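You operate a simulated robot arm through the tools that you are given. There is no shell and no other tool.

Carry out the task below with a simulated robot arm. There is one attempt and no reset: what you move stays moved.

JOB
Finish the half-pressed tile, set it on the turntable and lock the turntable.
Fine: push the slide back in.

It is judged by the outcome, as a careful person would: the job done as asked, and still so three seconds after it is handed in. It fails if anything else is knocked over, pushed out of place, dropped, spilled or broken.

ROBOT AND FRAMES
A 7-joint arm with a fingered hand, fixed in place. Base frame: the origin is on the floor under the middle of its stand, x ahead of it, y to its left, z up; the work surface is at about z = 72. Readings come in cm, degrees, newtons and seconds.
It reaches about 122.8 cm from its shoulder. Its first joint turns from -115.0 to 115.0 degrees. Payload 5 kg.
Tool frame: the origin (TCP) lies between the finger pads and is the grasp point; the fingertips stand 3.2 cm ahead of it; z points along the fingers, y is the line along which they close. The gripper opens to 16 cm; its body begins 8.9 cm behind the TCP. The gripper is a hand of 4 fingers: y runs from the thumb to the fingers, the wrist lies at [0, 0, -26.7] in the tool frame, and closing takes about 1.5 s.
Orientation is told as [roll, pitch, yaw] about the base's x, y, z axes, in that order, counted from this pose: with the fingers straight down and closing along the base's y, the tool's x points along the base's -x, its y along +y and its z along -z.

CONTROLS
- The arm moves only by the tool send_rows. Its argument "commands" is a list that holds one entry, the list of rows, each a list of 6 numbers: the shift along the base's x, y, z in cm, then the turn, a rotation vector about the base's x, y, z in rad. In form: [[[x, y, z, ax, ay, az], ...]]. A call has 1 to 20 rows; each row is the pose to reach, as a shift and turn from the pose commanded when the call began. "claw" is the opening, from 0 (shut) to 1 (fully open), set as the call begins (left out, the last holds). A row lasts 0.2 s, in which the tool goes at most 5 cm and 8.6 degrees; a call with a longer step from one row to the next is refused whole, and so is a gripper value outside its range. Where a pose cannot be reached the arm comes as near as it can. A force on the tool above 90 N (or 10 N above the force at the start of the call, whichever is more), or a blocked arm, ends the call early, and 0.2 s more pass. The fingers move at their own pace (about 4.5 cm/s each) and stop on an object; they squeeze with about 30 N. The grip force told is the motor's: it shows also when the fingers shut on nothing. Time passes only in rows, and 0.2 s behind the last, so rows that repeat a pose let the fingers close. The reply holds the time, the measured pose of the TCP, the force on the tool along the base axes, the opening and the grip force, in the units named above and with some noise, with the torque about the TCP (base axes, N m) and any sound that the robot's microphone picked up.
- Cameras (640 x 400 px; columns grow to the right, rows downward): "scene" is fixed at [39.87, 64.89, 131.37]; the picture's right is [-0.74, -0.68, 0.00], its down [-0.31, 0.34, -0.89] and it looks along [0.60, -0.65, -0.46] (base axes); focal length 299 px, centre (320, 200). "wrist" rides on the gripper at [8, -0.4, -11.4] in the tool frame; the picture's right is [0.05, 1.00, 0.00], its down [-0.82, 0.04, -0.58] and it looks along [-0.58, 0.03, 0.82] (tool axes); focal length 265 px, centre (320, 200). There is no depth. A picture from a camera that has moved, and an enlarged one, comes with that camera's place and axes in the base frame and with its lens.
- grab_frame(camera): a new picture of that camera. It takes no simulated time.
- move_column(by): slides the trunk up (or, below 0, down) by that many cm; the arm rides with it, the base frame stays. It gives what a move gives, with no picture.
- curl_fingers(finger1, finger2, finger3, thumb_bend): sets how far each is bent, from 0 (flat) to 100 (curled in); at 30 the hand is open as for a grip, at 70 the pads meet at the TCP. One left out holds its place. A second passes; each finger stops where it meets its share of the squeeze, and holds until it gets a number again. A gripper value or a shape takes the hand back. It gives what a move gives, with no picture; readings hold the bend of each and the force on the fingers (four entries, about 0 where the hand has none), thumb and palm.
- hand_shape(shape): the hand has 4 fingers and takes this shape, open, in about a second: jaw (thumb against the fingers, like two jaws); tri (thumb and two fingers); tip (a fingertip pinch); poke (one finger out to press); point (the index stretched); flat (the hand flat); cup (the hand cupped); fist (a fist). The gripper value then closes the fingers along that shape, each until it touches; the sizes above hold for jaw. It gives what a move gives, with no picture.
- inspect(camera, box): a new picture of the part [left, top, right, bottom] of that camera's present view, enlarged. It takes no simulated time.
- sign_off(): hands the job in; it is judged then, once.

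Nothing tells you positions but the pictures and the camera data. Unless the task says otherwise, let go and move clear before handing in.

The tools are called after "Request:" by a JSON object that holds its "api" and its "payload". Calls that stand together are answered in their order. send_rows: Moves the arm, as the interface text tells. Its arguments: {"type":"object","properties":{"commands":{"type":"array","items":{"type":"array","items":{"type":"array","items":{"type":"number"}}}},"claw":{"type":"number"}},"required":["commands"]} The other tools are called the same way: move_column (by) moves the trunk up or down; hand_shape (shape) gives the hand a shape; curl_fingers (finger1, finger2, finger3, thumb_bend) moves the fingers one by one; grab_frame (camera) takes a picture; inspect (camera, box) takes an enlarged picture of a part of a camera's view; sign_off () hands the job in.

At the start:

```text
t: 0.0
ee_pos: [73.5, 5.51, 119.13]
ee_rot: [0.0, 0.0, 0.0]
ft_force: [0.2, -0.3, -0.1]
wrist_torque: [0.01, -0.02, -0.04]
gripper_width: 15.96
gripper_force: 0.0
shape: jaw
bend: [30.0, 30.0, 30.0, 30.0]
finger forces: [0.0, 0.0, 0.0, 0.1, 0.0, 0.0]
trunk travel left (down, up): [-62.5, 36.5]
```

scene: 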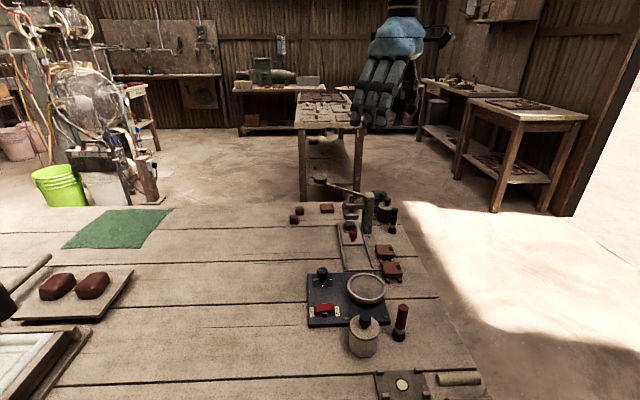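
wrist: 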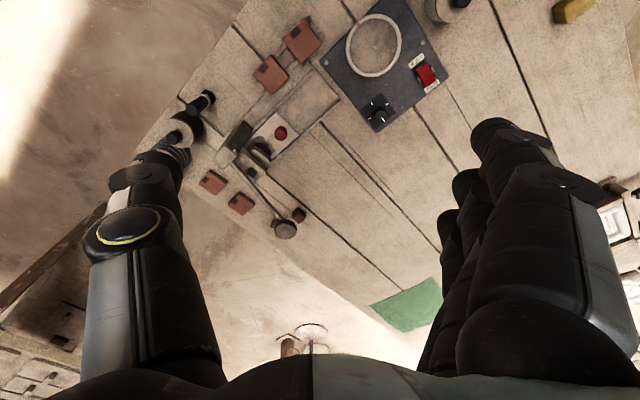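

I see a bench with a press (lever, slide with tile), a turntable box with a dial and a red rocker, and several loose tiles. I will look closer at each part before moving.

Request:
{"api": "inspect", "payload": {"camera": "scene", "box": [280, 170, 440, 290]}}

Request:
{"api": "inspect", "payload": {"camera": "scene", "box": [290, 250, 490, 400]}}

Request:
{"api": "inspect", "payload": {"camera": "wrist", "box": [180, 80, 360, 250]}}

Request:
{"api": "inspect", "payload": {"camera": "wrist", "box": [310, 0, 490, 140]}}

```text
3.33 times, centred on (360, 230) of scene
camera zoom: at [39.87, 64.89, 131.37], right [-0.74, -0.68, 0.0], down [-0.31, 0.34, -0.89], along [0.6, -0.65, -0.46], focal length 997 px, centre (187, 100)
```

zoom: 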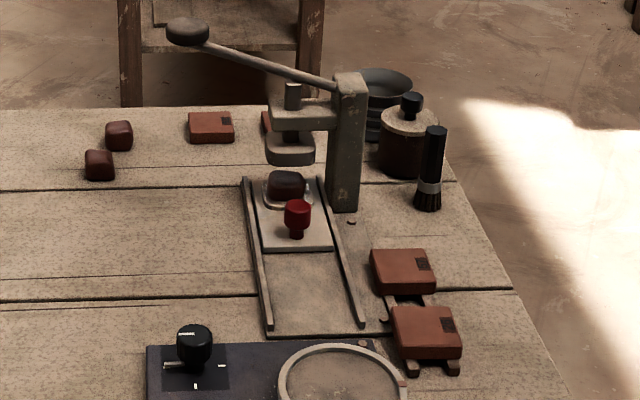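

```text
2.67 times, centred on (390, 325) of scene
camera zoom: at [39.87, 64.89, 131.37], right [-0.74, -0.68, 0.0], down [-0.31, 0.34, -0.89], along [0.6, -0.65, -0.46], focal length 797 px, centre (133, -133)
```

zoom: 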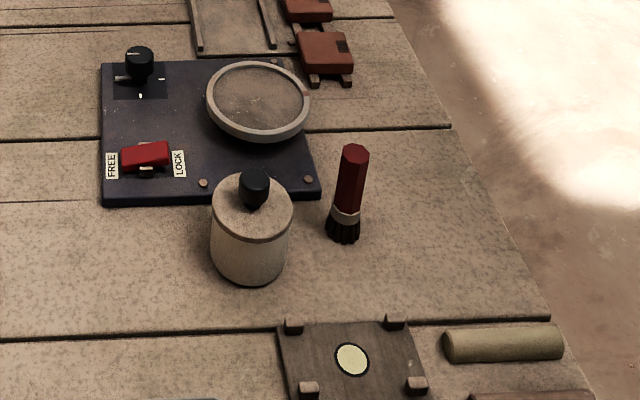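

```text
2.35 times, centred on (270, 165) of wrist
camera zoom: at [65.32, 5.15, 130.52], right [-0.05, 1.0, 0.0], down [0.82, 0.04, 0.58], along [0.58, 0.03, -0.82], focal length 624 px, centre (438, 282)
```

zoom: 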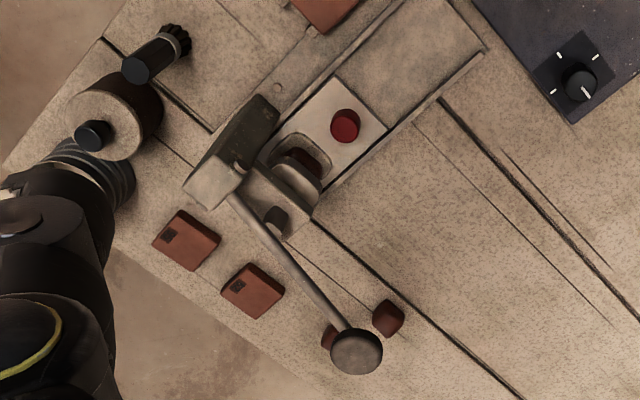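

```text
2.86 times, centred on (400, 70) of wrist
camera zoom: at [65.32, 5.15, 130.52], right [-0.05, 1.0, 0.0], down [0.82, 0.04, 0.58], along [0.58, 0.03, -0.82], focal length 758 px, centre (91, 571)
```

zoom: 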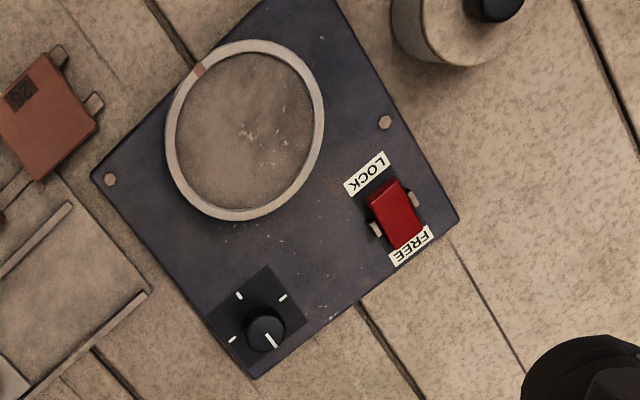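

The press (lever, slide with red knob, dark tile under the head) seems to be near (92, -7), the turntable near (70, 15), and the red rocker near (74, 26). I'll turn the hand -45° to line up with the slide and get a closer look.

Request:
{"api": "send_rows", "payload": {"commands": [[[1, -0.5, -1, 0, 0, -0.13], [2, -1, -2, 0, 0, -0.26], [3, -1.5, -4, 0, 0, -0.39], [4, -2, -6, 0, 0, -0.52], [5, -2.5, -8, 0, 0, -0.65], [6, -3, -10, 0, 0, -0.785], [6, -3, -12, 0, 0, -0.785]]]}}

Request:
{"api": "grab_frame", "payload": {"camera": "wrist"}}

Request:
{"api": "grab_frame", "payload": {"camera": "scene"}}

```text
t: 1.6
ee_pos: [79.53, 2.44, 107.08]
ee_rot: [0.0, 0.0, -45.0]
ft_force: [-0.8, 0.0, 0.7]
wrist_torque: [0.02, 0.01, 0.0]
gripper_width: 16.01
gripper_force: 0.0
shape: jaw
bend: [30.0, 30.0, 30.0, 30.0]
finger forces: [0.1, 0.1, 0.0, 0.0, 0.0, 0.1]
trunk travel left (down, up): [-62.5, 36.5]
```

```text
taken
camera wrist: at [73.53, 7.97, 118.46], right [0.67, 0.74, 0.0], down [0.61, -0.55, 0.58], along [0.43, -0.39, -0.82], focal length 265 px, centre (320, 200)
```

wrist: 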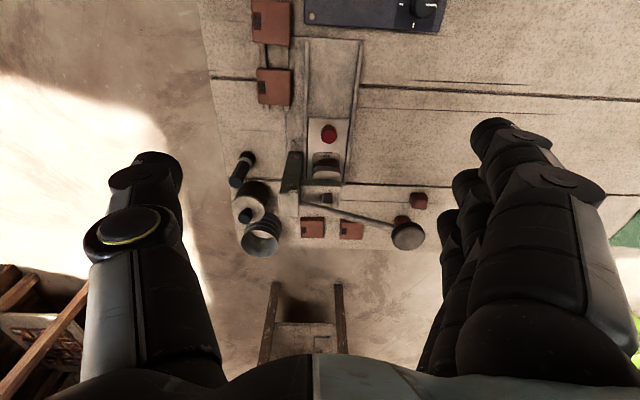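

```text
taken
```

scene: 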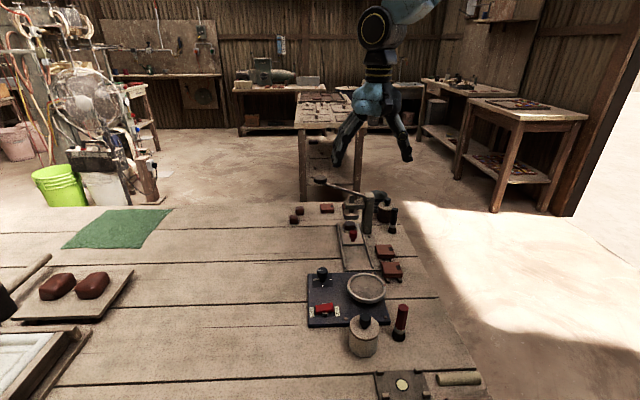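

The wrist view now lines up with the slide. I'll enlarge the press.

Request:
{"api": "inspect", "payload": {"camera": "wrist", "box": [270, 90, 430, 260]}}

Request:
{"api": "inspect", "payload": {"camera": "wrist", "box": [290, 110, 370, 160]}}

Request:
{"api": "inspect", "payload": {"camera": "scene", "box": [325, 185, 405, 245]}}

Request:
{"api": "inspect", "payload": {"camera": "scene", "box": [300, 295, 360, 335]}}

```text
2.35 times, centred on (350, 175) of wrist
camera zoom: at [73.53, 7.97, 118.46], right [0.67, 0.74, 0.0], down [0.61, -0.55, 0.58], along [0.43, -0.39, -0.82], focal length 624 px, centre (249, 259)
```

zoom: 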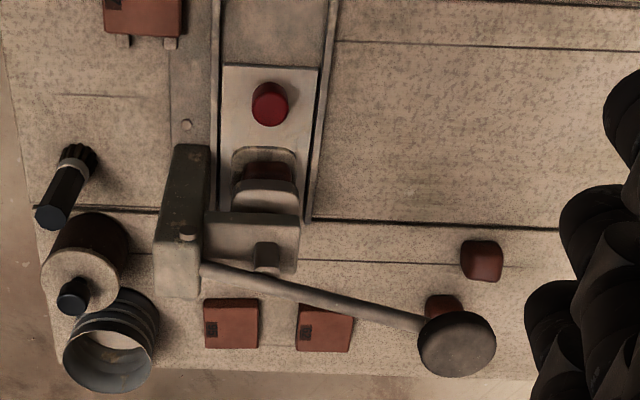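

```text
8.00 times, centred on (330, 135) of wrist
camera zoom: at [73.53, 7.97, 118.46], right [0.67, 0.74, 0.0], down [0.61, -0.55, 0.58], along [0.43, -0.39, -0.82], focal length 2123 px, centre (240, 720)
```

zoom: 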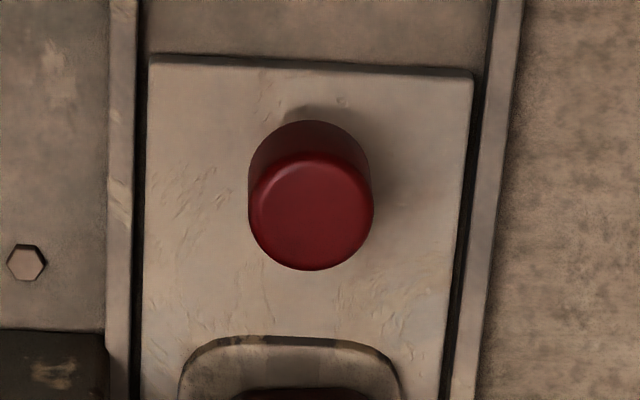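

```text
6.67 times, centred on (365, 215) of scene
camera zoom: at [39.87, 64.89, 131.37], right [-0.74, -0.68, 0.0], down [-0.31, 0.34, -0.89], along [0.6, -0.65, -0.46], focal length 1993 px, centre (20, 100)
```

zoom: 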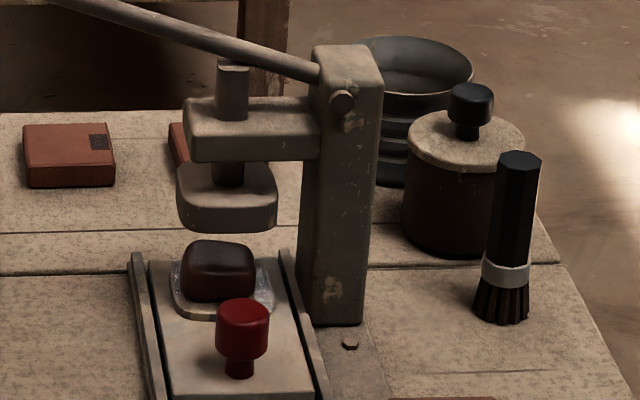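

```text
10.00 times, centred on (330, 315) of scene
camera zoom: at [39.87, 64.89, 131.37], right [-0.74, -0.68, 0.0], down [-0.31, 0.34, -0.89], along [0.6, -0.65, -0.46], focal length 2990 px, centre (220, -950)
```

zoom: 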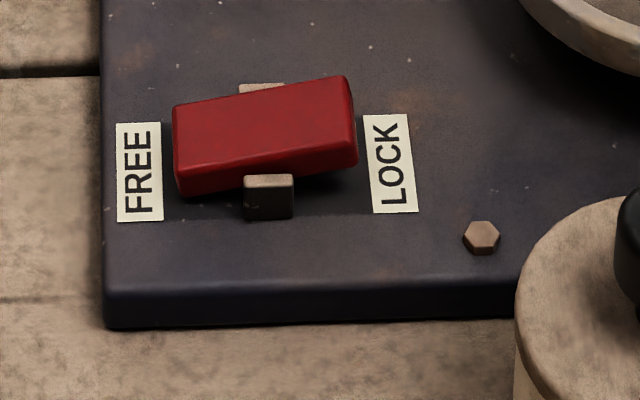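

The rocker is tilted with its LOCK end up, so it is free now. The tile is a thick lump under the raised press head, and the lever knob is near (99.4, 0.3, 93). Next I close the hand and move above that knob.

Request:
{"api": "send_rows", "payload": {"commands": [[[4, -0.3, 0, 0, 0, 0], [8, -0.6, 0, 0, 0, 0], [12, -0.9, 0, 0, 0, 0], [16, -1.2, 0, 0, 0, 0], [20, -1.6, 0, 0, 0, 0], [20, -1.6, -1, 0, 0, 0], [20, -1.6, -3, 0, 0, 0], [20, -1.6, -5, 0, 0, 0], [20, -1.6, -5, 0, 0, 0]]], "claw": 0}}

Request:
{"api": "grab_frame", "payload": {"camera": "wrist"}}

Request:
{"api": "inspect", "payload": {"camera": "scene", "box": [270, 90, 430, 250]}}

```text
t: 3.6
ee_pos: [99.44, 1.11, 102.11]
ee_rot: [0.0, 0.0, -44.9]
ft_force: [0.2, 0.6, 0.5]
wrist_torque: [-0.02, -0.01, -0.05]
gripper_width: 0.01
gripper_force: 4.1
shape: jaw
bend: [65.0, 63.0, 65.0, 66.0]
finger forces: [0.0, 0.0, 0.0, 0.1, 0.0, 0.0]
trunk travel left (down, up): [-62.5, 36.5]
```

```text
taken
camera wrist: at [93.39, 6.39, 113.57], right [0.67, 0.74, 0.0], down [0.61, -0.55, 0.58], along [0.43, -0.39, -0.82], focal length 265 px, centre (320, 200)
```

wrist: 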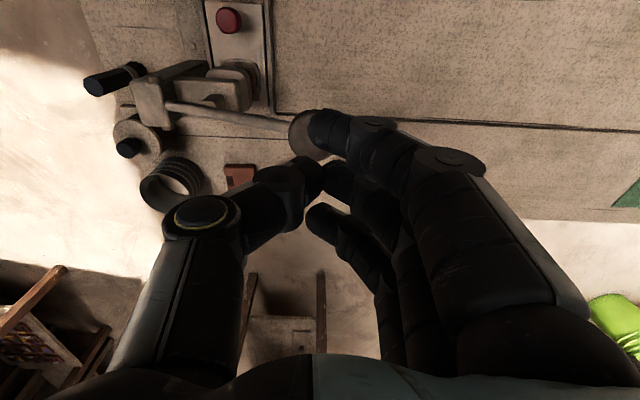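

```text
2.50 times, centred on (350, 170) of scene
camera zoom: at [39.87, 64.89, 131.37], right [-0.74, -0.68, 0.0], down [-0.31, 0.34, -0.89], along [0.6, -0.65, -0.46], focal length 747 px, centre (245, 275)
```

zoom: 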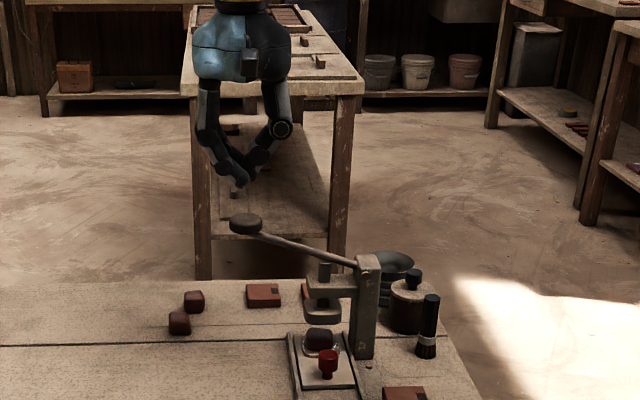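

The closed fingertips hang above the knob. I'll enlarge both views to check the alignment before I press.

Request:
{"api": "inspect", "payload": {"camera": "wrist", "box": [240, 80, 400, 190]}}

Request:
{"api": "inspect", "payload": {"camera": "scene", "box": [310, 140, 390, 210]}}

```text
3.64 times, centred on (320, 135) of wrist
camera zoom: at [93.39, 6.39, 113.57], right [0.67, 0.74, 0.0], down [0.61, -0.55, 0.58], along [0.43, -0.39, -0.82], focal length 965 px, centre (320, 436)
```

zoom: 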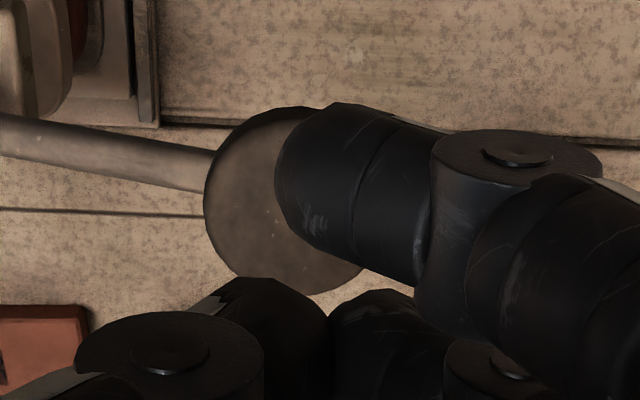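

```text
5.71 times, centred on (350, 175) of scene
camera zoom: at [39.87, 64.89, 131.37], right [-0.74, -0.68, 0.0], down [-0.31, 0.34, -0.89], along [0.6, -0.65, -0.46], focal length 1708 px, centre (149, 343)
```

zoom: 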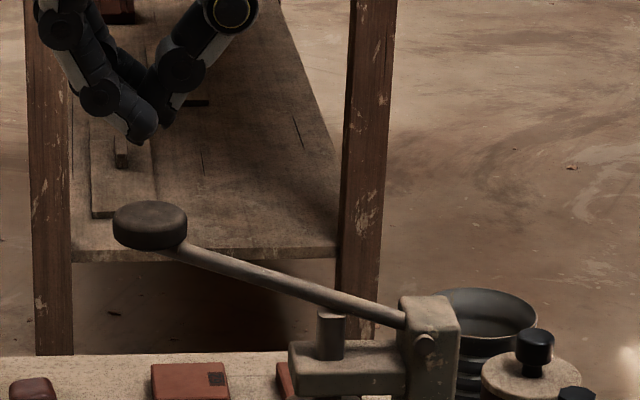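

The fingertips are centred over the lever knob, about 5 cm above it. I'll press down slowly and watch the force and listen.

Request:
{"api": "send_rows", "payload": {"commands": [[[0, 0, -2, 0, 0, 0], [0, 0, -4, 0, 0, 0], [0, 0, -5, 0, 0, 0], [0, 0, -6, 0, 0, 0], [0.1, 0.1, -7, 0, 0, 0], [0.2, 0.2, -8, 0, 0, 0]]]}}

Request:
{"api": "inspect", "payload": {"camera": "scene", "box": [310, 140, 410, 240]}}

```text
t: 5.0
ee_pos: [99.65, 1.25, 94.09]
ee_rot: [0.0, 0.0, -45.0]
ft_force: [0.3, 0.0, 0.5]
wrist_torque: [0.06, 0.01, 0.02]
gripper_width: 0.01
gripper_force: 30.0
shape: jaw
bend: [69.0, 63.0, 69.0, 67.0]
finger forces: [0.1, 0.0, 0.0, 0.1, 0.0, 0.0]
trunk travel left (down, up): [-62.5, 36.5]
```

```text
4.00 times, centred on (360, 190) of scene
camera zoom: at [39.87, 64.89, 131.37], right [-0.74, -0.68, 0.0], down [-0.31, 0.34, -0.89], along [0.6, -0.65, -0.46], focal length 1196 px, centre (160, 240)
```

zoom: 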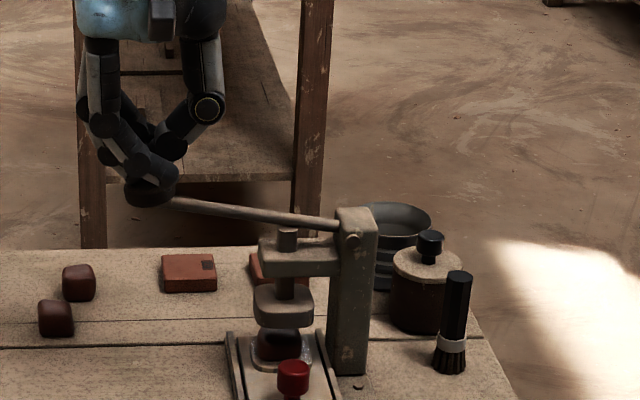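

The lever is moving down freely and the head is nearly at the tile. I'll keep pressing.

Request:
{"api": "send_rows", "payload": {"commands": [[[0.1, 0.1, -0.7, 0, 0, 0], [0.2, 0.2, -1.4, 0, 0, 0], [0.3, 0.3, -2.1, 0, 0, 0], [0.4, 0.4, -2.8, 0, 0, 0]]]}}

Request:
{"api": "inspect", "payload": {"camera": "scene", "box": [310, 160, 410, 240]}}

```text
t: 6.0
ee_pos: [100.09, 1.57, 91.38]
ee_rot: [0.0, 0.0, -44.9]
ft_force: [0.5, -0.5, 0.4]
wrist_torque: [-0.03, 0.0, 0.0]
gripper_width: 0.0
gripper_force: 30.5
shape: jaw
bend: [69.0, 63.0, 69.0, 67.0]
finger forces: [0.1, 0.0, 0.1, 0.1, 0.0, 0.0]
trunk travel left (down, up): [-62.5, 36.5]
```

```text
5.00 times, centred on (360, 200) of scene
camera zoom: at [39.87, 64.89, 131.37], right [-0.74, -0.68, 0.0], down [-0.31, 0.34, -0.89], along [0.6, -0.65, -0.46], focal length 1495 px, centre (120, 200)
```

zoom: 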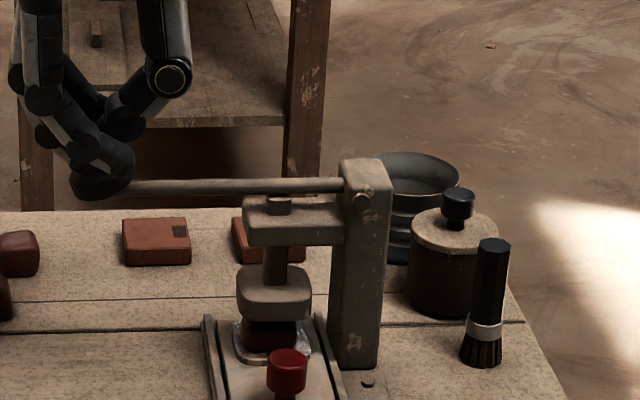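

The head has reached the tile's top. I'll press further in small steps.

Request:
{"api": "send_rows", "payload": {"commands": [[[0.05, 0.05, -0.5, 0, 0, 0], [0.1, 0.1, -1.0, 0, 0, 0], [0.15, 0.15, -1.5, 0, 0, 0], [0.15, 0.15, -2.0, 0, 0, 0]]]}}

Request:
{"api": "inspect", "payload": {"camera": "scene", "box": [310, 160, 410, 240]}}

```text
t: 7.0
ee_pos: [100.21, 1.79, 89.29]
ee_rot: [0.1, 0.0, -45.0]
ft_force: [-0.3, -0.4, 1.3]
wrist_torque: [-0.01, 0.06, -0.04]
gripper_width: 0.01
gripper_force: 29.7
shape: jaw
bend: [69.0, 63.0, 69.0, 67.0]
finger forces: [0.0, 0.0, 0.0, 0.0, 0.0, 0.0]
trunk travel left (down, up): [-62.5, 36.5]
```

```text
5.00 times, centred on (360, 200) of scene
camera zoom: at [39.87, 64.89, 131.37], right [-0.74, -0.68, 0.0], down [-0.31, 0.34, -0.89], along [0.6, -0.65, -0.46], focal length 1495 px, centre (120, 200)
```

zoom: 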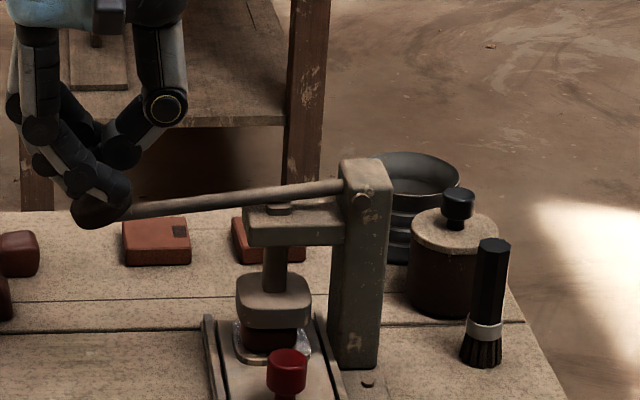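

The lever is past horizontal and the clay is starting to compress. I'll keep going down slowly.

Request:
{"api": "send_rows", "payload": {"commands": [[[0, 0, -0.5, 0, 0, 0], [0, 0, -1.0, 0, 0, 0], [-0.05, -0.05, -1.5, 0, 0, 0], [-0.1, -0.1, -2.0, 0, 0, 0]]]}}

Request:
{"api": "inspect", "payload": {"camera": "scene", "box": [310, 160, 410, 240]}}

```text
t: 8.0
ee_pos: [100.19, 1.68, 87.42]
ee_rot: [0.0, -0.1, -44.9]
ft_force: [-0.1, 0.1, 5.8]
wrist_torque: [0.02, 0.01, 0.01]
gripper_width: 0.0
gripper_force: 29.8
shape: jaw
bend: [69.0, 63.0, 69.0, 67.0]
finger forces: [0.1, 0.0, 0.0, 0.0, 0.0, 0.0]
trunk travel left (down, up): [-62.5, 36.5]
```

```text
5.00 times, centred on (360, 200) of scene
camera zoom: at [39.87, 64.89, 131.37], right [-0.74, -0.68, 0.0], down [-0.31, 0.34, -0.89], along [0.6, -0.65, -0.46], focal length 1495 px, centre (120, 200)
```

zoom: 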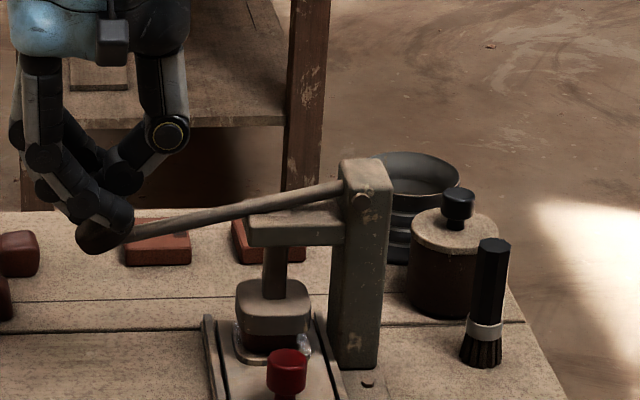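

The clay is now compressing (5.8 N). I'll keep going in small steps.

Request:
{"api": "send_rows", "payload": {"commands": [[[-0.05, -0.05, -0.4, 0, 0, 0], [-0.1, -0.1, -0.8, 0, 0, 0], [-0.15, -0.15, -1.2, 0, 0, 0], [-0.2, -0.2, -1.6, 0, 0, 0]]]}}

Request:
{"api": "inspect", "payload": {"camera": "scene", "box": [310, 160, 410, 240]}}

```text
t: 9.0
ee_pos: [99.84, 1.34, 85.69]
ee_rot: [0.1, 0.0, -44.9]
ft_force: [3.2, -0.8, 10.6]
wrist_torque: [-0.06, -0.04, 0.02]
gripper_width: 0.0
gripper_force: 30.2
shape: jaw
bend: [69.0, 63.0, 69.0, 68.0]
finger forces: [0.0, 0.1, 0.0, 0.0, 0.0, 0.0]
trunk travel left (down, up): [-62.5, 36.5]
```

```text
5.00 times, centred on (360, 200) of scene
camera zoom: at [39.87, 64.89, 131.37], right [-0.74, -0.68, 0.0], down [-0.31, 0.34, -0.89], along [0.6, -0.65, -0.46], focal length 1495 px, centre (120, 200)
```

zoom: 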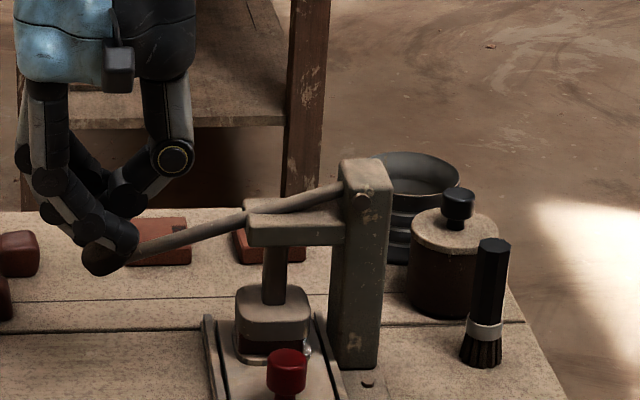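

The force is rising steadily (10.6 N) and no sound has come yet. I'll keep pressing toward the stop.

Request:
{"api": "send_rows", "payload": {"commands": [[[-0.08, -0.08, -0.3, 0, 0, 0], [-0.16, -0.16, -0.6, 0, 0, 0], [-0.24, -0.24, -0.9, 0, 0, 0], [-0.32, -0.32, -1.2, 0, 0, 0]]]}}

Request:
{"api": "inspect", "payload": {"camera": "scene", "box": [310, 160, 410, 240]}}

Request:
{"api": "grab_frame", "payload": {"camera": "wrist"}}

```text
t: 10.0
ee_pos: [99.49, 1.16, 84.56]
ee_rot: [0.1, -0.1, -44.9]
ft_force: [1.5, 2.6, 16.7]
wrist_torque: [0.02, 0.03, -0.01]
gripper_width: 0.0
gripper_force: 29.9
shape: jaw
bend: [69.0, 60.0, 69.0, 71.0]
finger forces: [0.0, 0.0, 0.1, 0.1, 0.1, 0.1]
trunk travel left (down, up): [-62.5, 36.5]
```

```text
5.00 times, centred on (360, 200) of scene
camera zoom: at [39.87, 64.89, 131.37], right [-0.74, -0.68, 0.0], down [-0.31, 0.34, -0.89], along [0.6, -0.65, -0.46], focal length 1495 px, centre (120, 200)
```

zoom: 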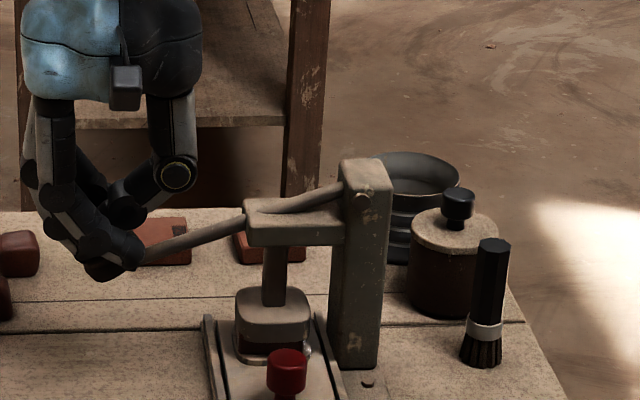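

```text
taken
camera wrist: at [93.45, 6.52, 96.06], right [0.67, 0.74, 0.0], down [0.61, -0.55, 0.58], along [0.43, -0.39, -0.82], focal length 265 px, centre (320, 200)
```

wrist: 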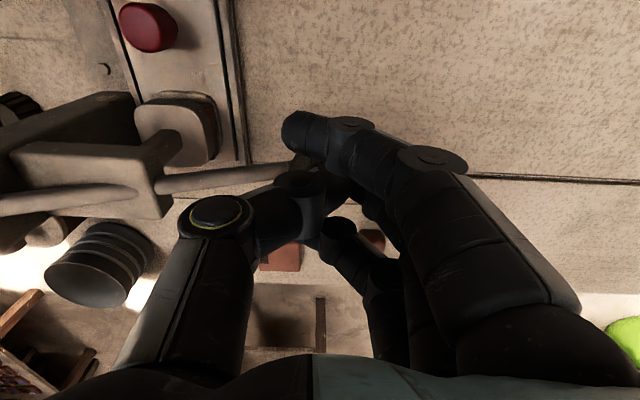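

The force is 16.7 N and the fingers give slightly. I'll check how far the head has gone into the mould.

Request:
{"api": "inspect", "payload": {"camera": "scene", "box": [345, 205, 385, 235]}}

Request:
{"api": "inspect", "payload": {"camera": "wrist", "box": [80, 40, 260, 180]}}

```text
13.33 times, centred on (365, 220) of scene
camera zoom: at [39.87, 64.89, 131.37], right [-0.74, -0.68, 0.0], down [-0.31, 0.34, -0.89], along [0.6, -0.65, -0.46], focal length 3986 px, centre (-280, -67)
```

zoom: 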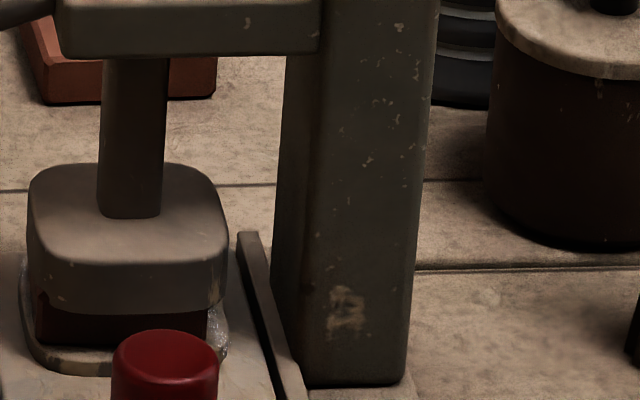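

```text
2.86 times, centred on (170, 110) of wrist
camera zoom: at [93.45, 6.52, 96.06], right [0.67, 0.74, 0.0], down [0.61, -0.55, 0.58], along [0.43, -0.39, -0.82], focal length 758 px, centre (749, 457)
```

zoom: 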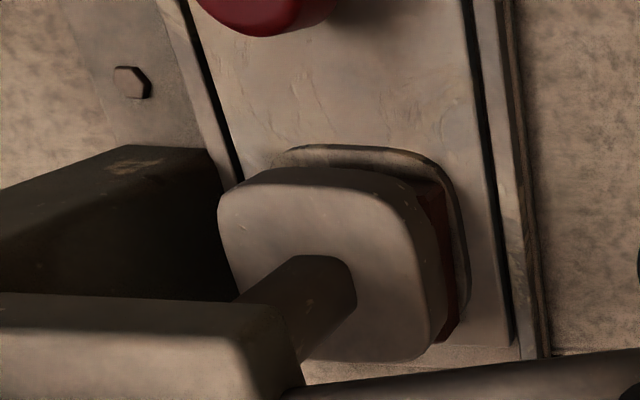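

The tile still has some thickness under the head. I'll push further.

Request:
{"api": "send_rows", "payload": {"commands": [[[-0.08, -0.08, -0.3, 0, 0, 0], [-0.16, -0.16, -0.6, 0, 0, 0], [-0.24, -0.24, -0.9, 0, 0, 0], [-0.32, -0.32, -1.2, 0, 0, 0], [-0.32, -0.32, -1.2, 0, 0, 0]]]}}

Request:
{"api": "inspect", "payload": {"camera": "scene", "box": [310, 180, 390, 240]}}

Request:
{"api": "grab_frame", "payload": {"camera": "wrist"}}

```text
t: 11.2
ee_pos: [99.42, 0.87, 84.21]
ee_rot: [0.5, -0.4, -44.9]
ft_force: [8.1, 12.0, 57.1]
wrist_torque: [1.12, -0.84, 0.01]
gripper_width: 0.0
gripper_force: 30.2
shape: jaw
bend: [69.0, 65.0, 69.0, 72.0]
finger forces: [0.1, 56.4, 0.0, 0.1, 0.1, 0.1]
trunk travel left (down, up): [-62.5, 36.5]
```

```text
6.67 times, centred on (350, 210) of scene
camera zoom: at [39.87, 64.89, 131.37], right [-0.74, -0.68, 0.0], down [-0.31, 0.34, -0.89], along [0.6, -0.65, -0.46], focal length 1993 px, centre (120, 133)
```

zoom: 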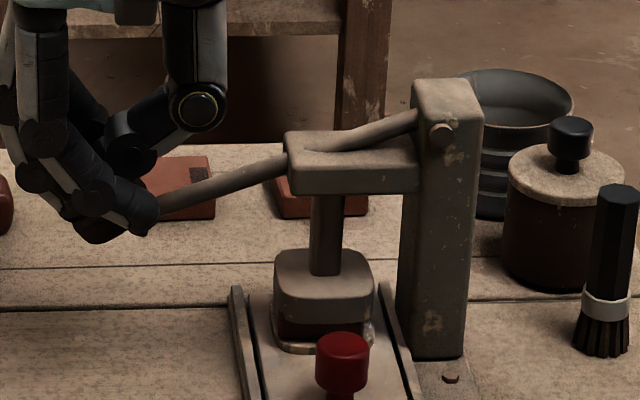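

```text
taken
camera wrist: at [93.12, 6.3, 95.58], right [0.67, 0.74, 0.01], down [0.6, -0.55, 0.58], along [0.44, -0.39, -0.81], focal length 265 px, centre (320, 200)
```

wrist: 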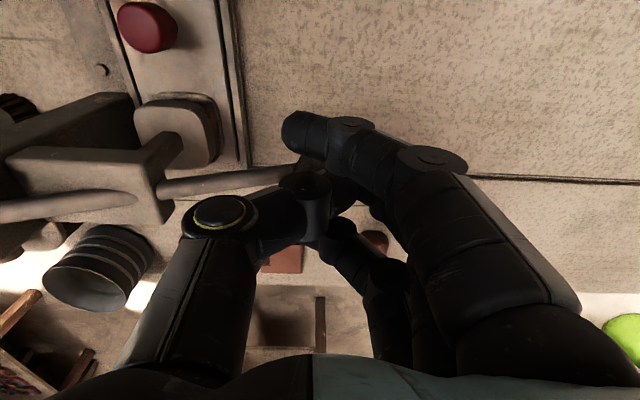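

The force jumped to 57 N with almost no travel, so the press appears to be at its stop. I'll hold there briefly so the tile is fully pressed, and look.

Request:
{"api": "send_rows", "payload": {"commands": [[[0, 0, -0.1, 0, 0, 0], [0, 0, -0.1, 0, 0, 0], [0, 0, -0.1, 0, 0, 0], [0, 0, -0.1, 0, 0, 0], [0, 0, -0.1, 0, 0, 0], [0, 0, -0.1, 0, 0, 0]]]}}

Request:
{"api": "inspect", "payload": {"camera": "scene", "box": [345, 205, 385, 235]}}

Request:
{"api": "inspect", "payload": {"camera": "wrist", "box": [100, 60, 260, 180]}}

```text
t: 12.6
ee_pos: [99.29, 0.79, 84.15]
ee_rot: [0.5, -0.5, -44.9]
ft_force: [3.4, 19.1, 61.3]
wrist_torque: [1.42, -0.72, 0.19]
gripper_width: 0.0
gripper_force: 30.3
shape: jaw
bend: [69.0, 66.0, 69.0, 72.0]
finger forces: [0.0, 60.5, 0.0, 0.0, 0.1, 0.1]
trunk travel left (down, up): [-62.5, 36.5]
```

```text
13.33 times, centred on (365, 220) of scene
camera zoom: at [39.87, 64.89, 131.37], right [-0.74, -0.68, 0.0], down [-0.31, 0.34, -0.89], along [0.6, -0.65, -0.46], focal length 3986 px, centre (-280, -67)
```

zoom: 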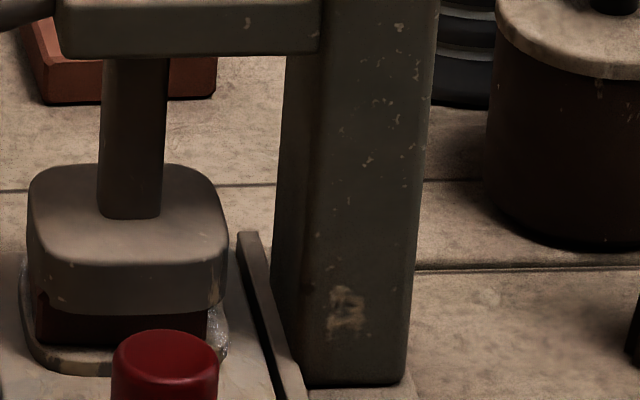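

```text
3.33 times, centred on (180, 120) of wrist
camera zoom: at [93.08, 6.28, 95.54], right [0.67, 0.74, 0.01], down [0.6, -0.55, 0.58], along [0.44, -0.39, -0.81], focal length 885 px, centre (787, 467)
```

zoom: 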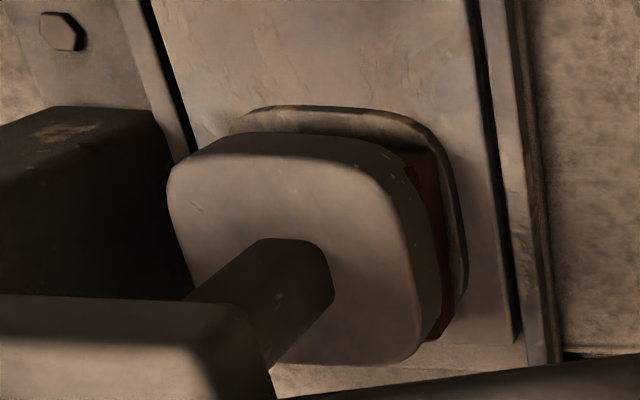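

The head doesn't move any further between 17 N and 61 N, so it has bottomed out. I'll rise slowly along the same path and see whether the lever follows.

Request:
{"api": "send_rows", "payload": {"commands": [[[0.2, 0.2, 1, 0, 0, 0], [0.5, 0.5, 2, 0, 0, 0], [0.7, 0.8, 3, 0, 0, 0], [0.8, 0.9, 4, 0, 0, 0], [0.8, 0.9, 5, 0, 0, 0], [0.8, 0.9, 6, 0, 0, 0]]]}}

Request:
{"api": "inspect", "payload": {"camera": "scene", "box": [310, 160, 410, 240]}}

```text
t: 14.0
ee_pos: [100.0, 1.58, 89.14]
ee_rot: [0.0, 0.0, -44.9]
ft_force: [0.8, -0.5, 2.2]
wrist_torque: [0.04, -0.04, -0.01]
gripper_width: 0.0
gripper_force: 30.6
shape: jaw
bend: [69.0, 60.0, 69.0, 72.0]
finger forces: [0.0, 0.0, 0.1, 0.0, 0.0, 0.0]
trunk travel left (down, up): [-62.5, 36.5]
```

```text
5.00 times, centred on (360, 200) of scene
camera zoom: at [39.87, 64.89, 131.37], right [-0.74, -0.68, 0.0], down [-0.31, 0.34, -0.89], along [0.6, -0.65, -0.46], focal length 1495 px, centre (120, 200)
```

zoom: 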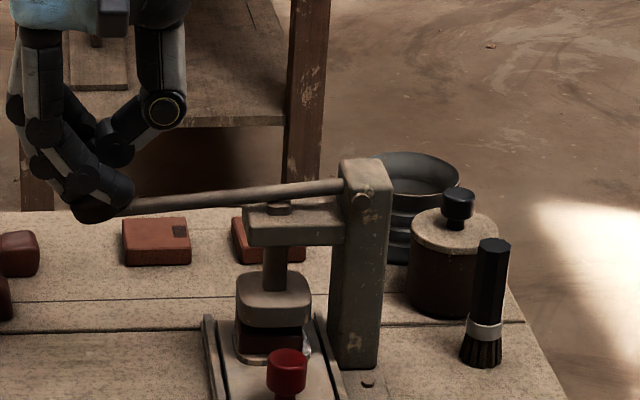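

The lever springs back under the hand and the head is lifting off. I'll let it up gently to its starting height and then move clear.

Request:
{"api": "send_rows", "payload": {"commands": [[[0, 0, 0.8, 0, 0, 0], [0, 0, 1.6, 0, 0, 0], [-0.1, -0.1, 2.4, 0, 0, 0], [-0.2, -0.2, 3.2, 0, 0, 0], [-0.3, -0.3, 4.0, 0, 0, 0], [-0.4, -0.4, 4.8, 0, 0, 0], [-0.4, -0.4, 5.6, 0, 0, 0], [-0.4, -0.4, 6.4, 0, 0, 0], [-0.4, -0.4, 7.2, 0, 0, 0], [-0.4, -0.4, 8.5, 0, 0, 0], [-0.4, -0.4, 10.5, 0, 0, 0], [-0.4, -0.4, 14, 0, 0, 0]]]}}

Request:
{"api": "inspect", "payload": {"camera": "scene", "box": [310, 160, 410, 240]}}

Request:
{"api": "inspect", "payload": {"camera": "scene", "box": [335, 195, 395, 240]}}

```text
t: 16.6
ee_pos: [99.72, 1.35, 103.17]
ee_rot: [0.0, 0.0, -44.9]
ft_force: [0.1, -0.1, -0.3]
wrist_torque: [0.04, -0.02, 0.01]
gripper_width: 0.01
gripper_force: 29.6
shape: jaw
bend: [69.0, 60.0, 69.0, 72.0]
finger forces: [0.1, 0.0, 0.0, 0.0, 0.0, 0.0]
trunk travel left (down, up): [-62.5, 36.5]
```

```text
5.00 times, centred on (360, 200) of scene
camera zoom: at [39.87, 64.89, 131.37], right [-0.74, -0.68, 0.0], down [-0.31, 0.34, -0.89], along [0.6, -0.65, -0.46], focal length 1495 px, centre (120, 200)
```

zoom: 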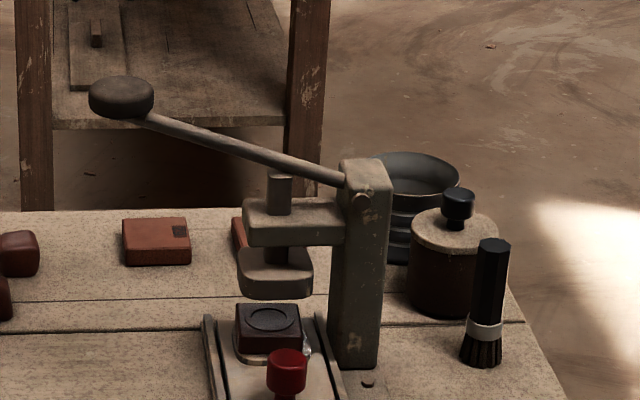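

```text
8.89 times, centred on (365, 218) of scene
camera zoom: at [39.87, 64.89, 131.37], right [-0.74, -0.68, 0.0], down [-0.31, 0.34, -0.89], along [0.6, -0.65, -0.46], focal length 2658 px, centre (-80, 44)
```

zoom: 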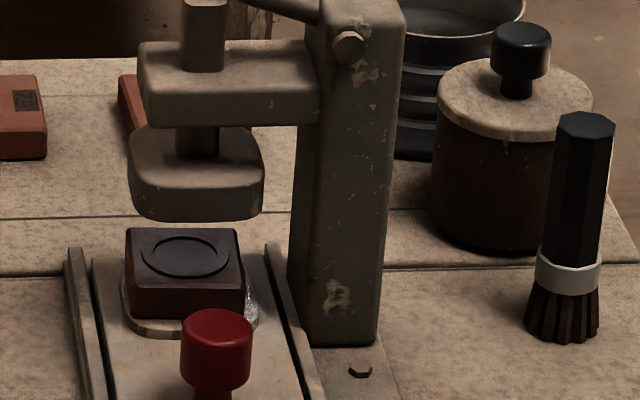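

The tile is now flat and square with a crisp round stamp, and the lever is back up. Next is the slide: I'll move over its red knob (about 86.4, -1.8) with the jaws partly open.

Request:
{"api": "send_rows", "payload": {"commands": [[[-3, -0.7, 0, 0, 0, 0], [-6, -1.4, 0, 0, 0, 0], [-9, -2.1, 0, 0, 0, 0], [-12, -2.8, 0, 0, 0, 0], [-13.5, -3.0, 0, 0, 0, 0], [-13.5, -3.0, -3, 0, 0, 0], [-13.5, -3.0, -6, 0, 0, 0], [-13.5, -3.0, -8, 0, 0, 0]]], "claw": 0.35}}

Request:
{"api": "grab_frame", "payload": {"camera": "wrist"}}

Request:
{"api": "inspect", "payload": {"camera": "scene", "box": [300, 130, 430, 260]}}

```text
t: 18.4
ee_pos: [86.28, -1.78, 95.22]
ee_rot: [0.0, 0.0, -44.9]
ft_force: [0.7, -0.3, 0.2]
wrist_torque: [0.01, -0.05, 0.04]
gripper_width: 5.54
gripper_force: 0.1
shape: jaw
bend: [73.0, 73.0, 73.0, 70.0]
finger forces: [0.1, 0.0, 0.0, 0.1, 0.0, 0.1]
trunk travel left (down, up): [-62.5, 36.5]
```

```text
taken
camera wrist: at [80.11, 3.62, 106.58], right [0.67, 0.74, 0.0], down [0.61, -0.55, 0.58], along [0.43, -0.39, -0.82], focal length 265 px, centre (320, 200)
```

wrist: 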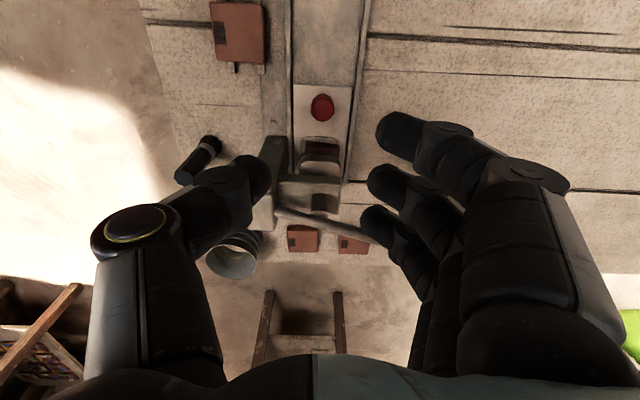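

```text
3.08 times, centred on (365, 195) of scene
camera zoom: at [39.87, 64.89, 131.37], right [-0.74, -0.68, 0.0], down [-0.31, 0.34, -0.89], along [0.6, -0.65, -0.46], focal length 920 px, centre (182, 215)
```

zoom: 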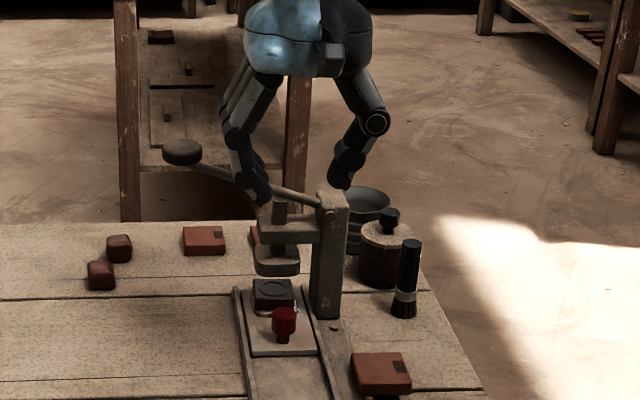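

The red knob sits directly under the grasp point. I'll lower partway with a narrower opening and check clearance to the press.

Request:
{"api": "send_rows", "payload": {"commands": [[[-0.1, 0.1, -3, 0, 0, 0], [-0.2, 0.2, -6, 0, 0, 0], [-0.2, 0.2, -9, 0, 0, 0], [-0.2, 0.2, -11.5, 0, 0, 0]]], "claw": 0.26}}

Request:
{"api": "grab_frame", "payload": {"camera": "wrist"}}

Request:
{"api": "inspect", "payload": {"camera": "scene", "box": [310, 150, 420, 250]}}

```text
t: 19.4
ee_pos: [86.04, -1.47, 83.61]
ee_rot: [0.0, 0.0, -44.9]
ft_force: [0.7, -0.3, 0.1]
wrist_torque: [-0.01, 0.04, -0.02]
gripper_width: 4.2
gripper_force: 0.0
shape: jaw
bend: [73.0, 73.0, 73.0, 70.0]
finger forces: [0.1, 0.0, 0.0, 0.0, 0.0, 0.0]
trunk travel left (down, up): [-62.5, 36.5]
```

```text
taken
camera wrist: at [79.9, 3.97, 95.03], right [0.67, 0.74, 0.0], down [0.61, -0.55, 0.58], along [0.43, -0.39, -0.82], focal length 265 px, centre (320, 200)
```

wrist: 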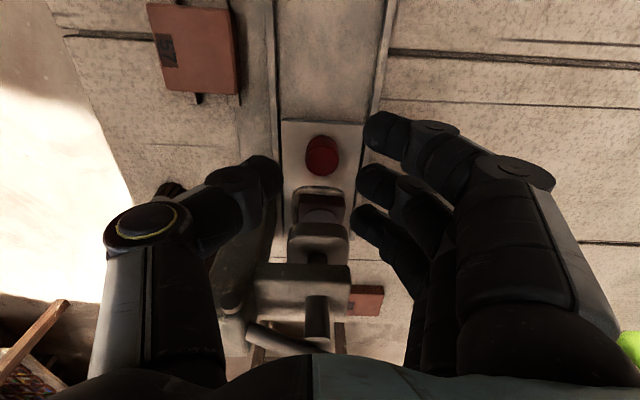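

```text
4.00 times, centred on (365, 200) of scene
camera zoom: at [39.87, 64.89, 131.37], right [-0.74, -0.68, 0.0], down [-0.31, 0.34, -0.89], along [0.6, -0.65, -0.46], focal length 1196 px, centre (140, 200)
```

zoom: 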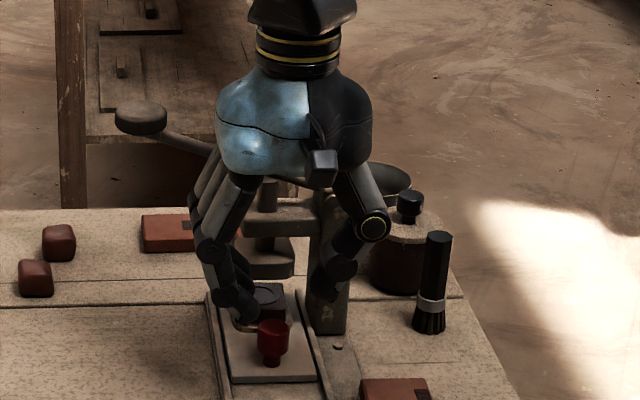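

Clearance to the press and lever looks fine, so I'll lower around the knob and close on it.

Request:
{"api": "send_rows", "payload": {"commands": [[[0, 0, -1.5, 0, 0, 0], [0, 0, -3, 0, 0, 0], [0, 0, -4.2, 0, 0, 0], [0, 0, -5.2, 0, 0, 0]]]}}

Request:
{"api": "grab_frame", "payload": {"camera": "wrist"}}

Request:
{"api": "inspect", "payload": {"camera": "scene", "box": [310, 150, 420, 250]}}

```text
t: 20.4
ee_pos: [85.84, -1.51, 78.5]
ee_rot: [-0.1, 0.0, -44.8]
ft_force: [0.0, 0.7, 0.2]
wrist_torque: [0.0, 0.0, 0.0]
gripper_width: 4.22
gripper_force: 0.1
shape: jaw
bend: [73.0, 73.0, 73.0, 70.0]
finger forces: [0.0, 0.0, 0.0, 0.1, 0.1, 0.1]
trunk travel left (down, up): [-62.5, 36.5]
```

```text
taken
camera wrist: at [79.88, 3.9, 89.87], right [0.67, 0.74, 0.0], down [0.61, -0.55, 0.58], along [0.43, -0.39, -0.82], focal length 265 px, centre (320, 200)
```

wrist: 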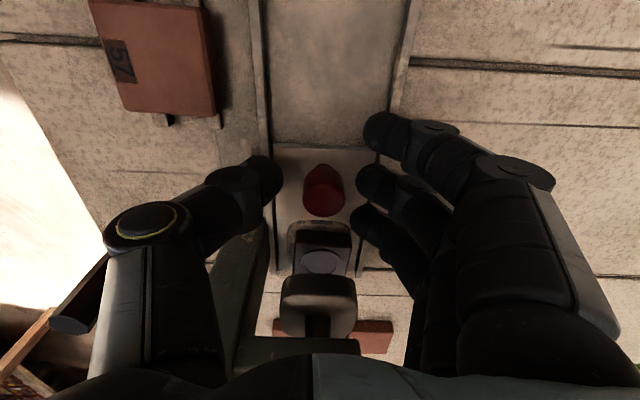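

```text
4.00 times, centred on (365, 200) of scene
camera zoom: at [39.87, 64.89, 131.37], right [-0.74, -0.68, 0.0], down [-0.31, 0.34, -0.89], along [0.6, -0.65, -0.46], focal length 1196 px, centre (140, 200)
```

zoom: 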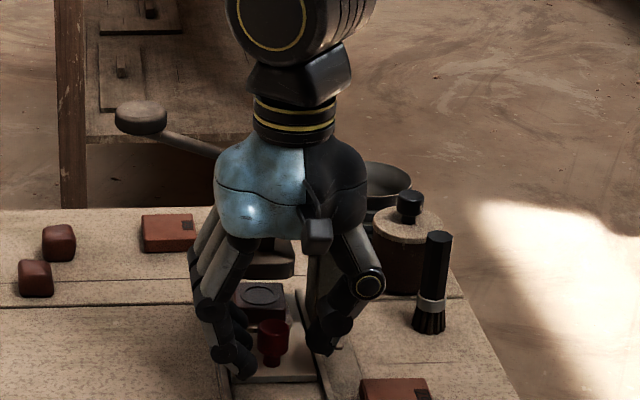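

The knob is centred between the pads. I'll go down slightly and close on it.

Request:
{"api": "send_rows", "payload": {"commands": [[[0, 0, -0.4, 0, 0, 0], [0, 0, -0.8, 0, 0, 0]]]}}

Request:
{"api": "send_rows", "payload": {"commands": [[[0, 0, 0, 0, 0, 0], [0, 0, 0, 0, 0, 0], [0, 0, 0, 0, 0, 0], [0, 0, 0, 0, 0, 0], [0, 0, 0, 0, 0, 0]]], "claw": 0}}

Request:
{"api": "grab_frame", "payload": {"camera": "wrist"}}

```text
t: 21.0
ee_pos: [86.0, -1.56, 77.62]
ee_rot: [0.0, -0.1, -44.9]
ft_force: [-0.3, -0.7, 0.1]
wrist_torque: [0.03, -0.05, 0.01]
gripper_width: 4.22
gripper_force: 0.1
shape: jaw
bend: [73.0, 73.0, 73.0, 70.0]
finger forces: [0.0, 0.0, 0.1, 0.0, 0.0, 0.0]
trunk travel left (down, up): [-62.5, 36.5]
```

```text
t: 22.2
ee_pos: [85.88, -1.65, 77.63]
ee_rot: [-0.1, 0.1, -44.9]
ft_force: [-4.4, -2.5, -2.6]
wrist_torque: [-0.04, 0.03, 0.08]
gripper_width: 0.51
gripper_force: 30.0
shape: jaw
bend: [69.0, 72.0, 71.0, 70.0]
finger forces: [0.0, 9.9, 8.7, 0.0, 24.5, 0.0]
trunk travel left (down, up): [-62.5, 36.5]
```

```text
taken
camera wrist: at [79.8, 3.77, 89.03], right [0.67, 0.74, 0.0], down [0.61, -0.55, 0.58], along [0.43, -0.39, -0.82], focal length 265 px, centre (320, 200)
```

wrist: 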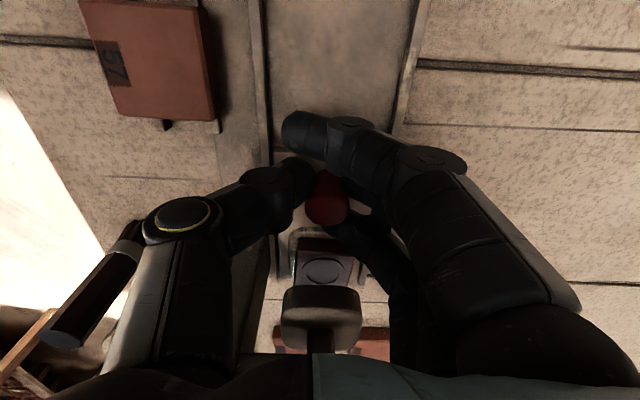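

The knob is held firmly (thumb 24 N against two fingers). I'll pull the slide out along its rails, toward (-0.707, +0.707).

Request:
{"api": "send_rows", "payload": {"commands": [[[-0.35, 0.35, 0, 0, 0, 0], [-0.7, 0.7, 0, 0, 0, 0], [-1.2, 1.2, 0, 0, 0, 0], [-1.8, 1.8, 0, 0, 0, 0], [-2.4, 2.4, 0, 0, 0, 0], [-3.0, 3.0, 0, 0, 0, 0]]]}}

Request:
{"api": "grab_frame", "payload": {"camera": "wrist"}}

Request:
{"api": "inspect", "payload": {"camera": "scene", "box": [310, 150, 420, 260]}}

```text
t: 23.6
ee_pos: [82.86, 1.36, 77.74]
ee_rot: [0.0, 0.0, -44.8]
ft_force: [-8.3, -7.8, -9.5]
wrist_torque: [-0.07, 0.22, 0.02]
gripper_width: 0.52
gripper_force: 29.9
shape: jaw
bend: [69.0, 72.0, 71.0, 70.0]
finger forces: [0.1, 9.1, 9.4, 0.0, 27.3, 0.0]
trunk travel left (down, up): [-62.5, 36.5]
```

```text
taken
camera wrist: at [76.81, 6.81, 89.06], right [0.67, 0.74, 0.0], down [0.61, -0.55, 0.58], along [0.43, -0.39, -0.82], focal length 265 px, centre (320, 200)
```

wrist: 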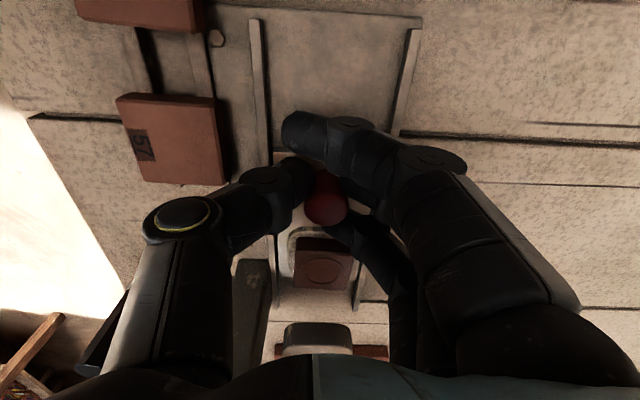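

```text
3.64 times, centred on (365, 205) of scene
camera zoom: at [39.87, 64.89, 131.37], right [-0.74, -0.68, 0.0], down [-0.31, 0.34, -0.89], along [0.6, -0.65, -0.46], focal length 1087 px, centre (156, 182)
```

zoom: 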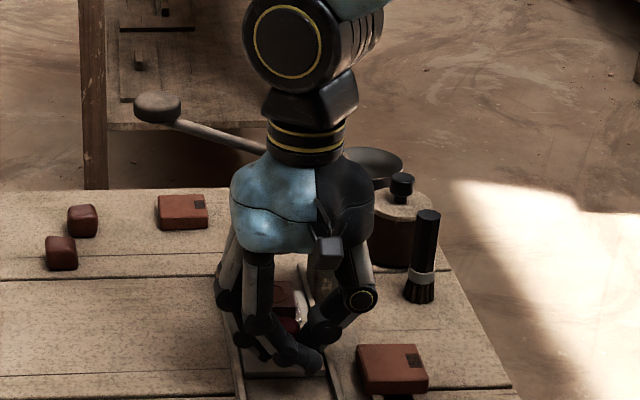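

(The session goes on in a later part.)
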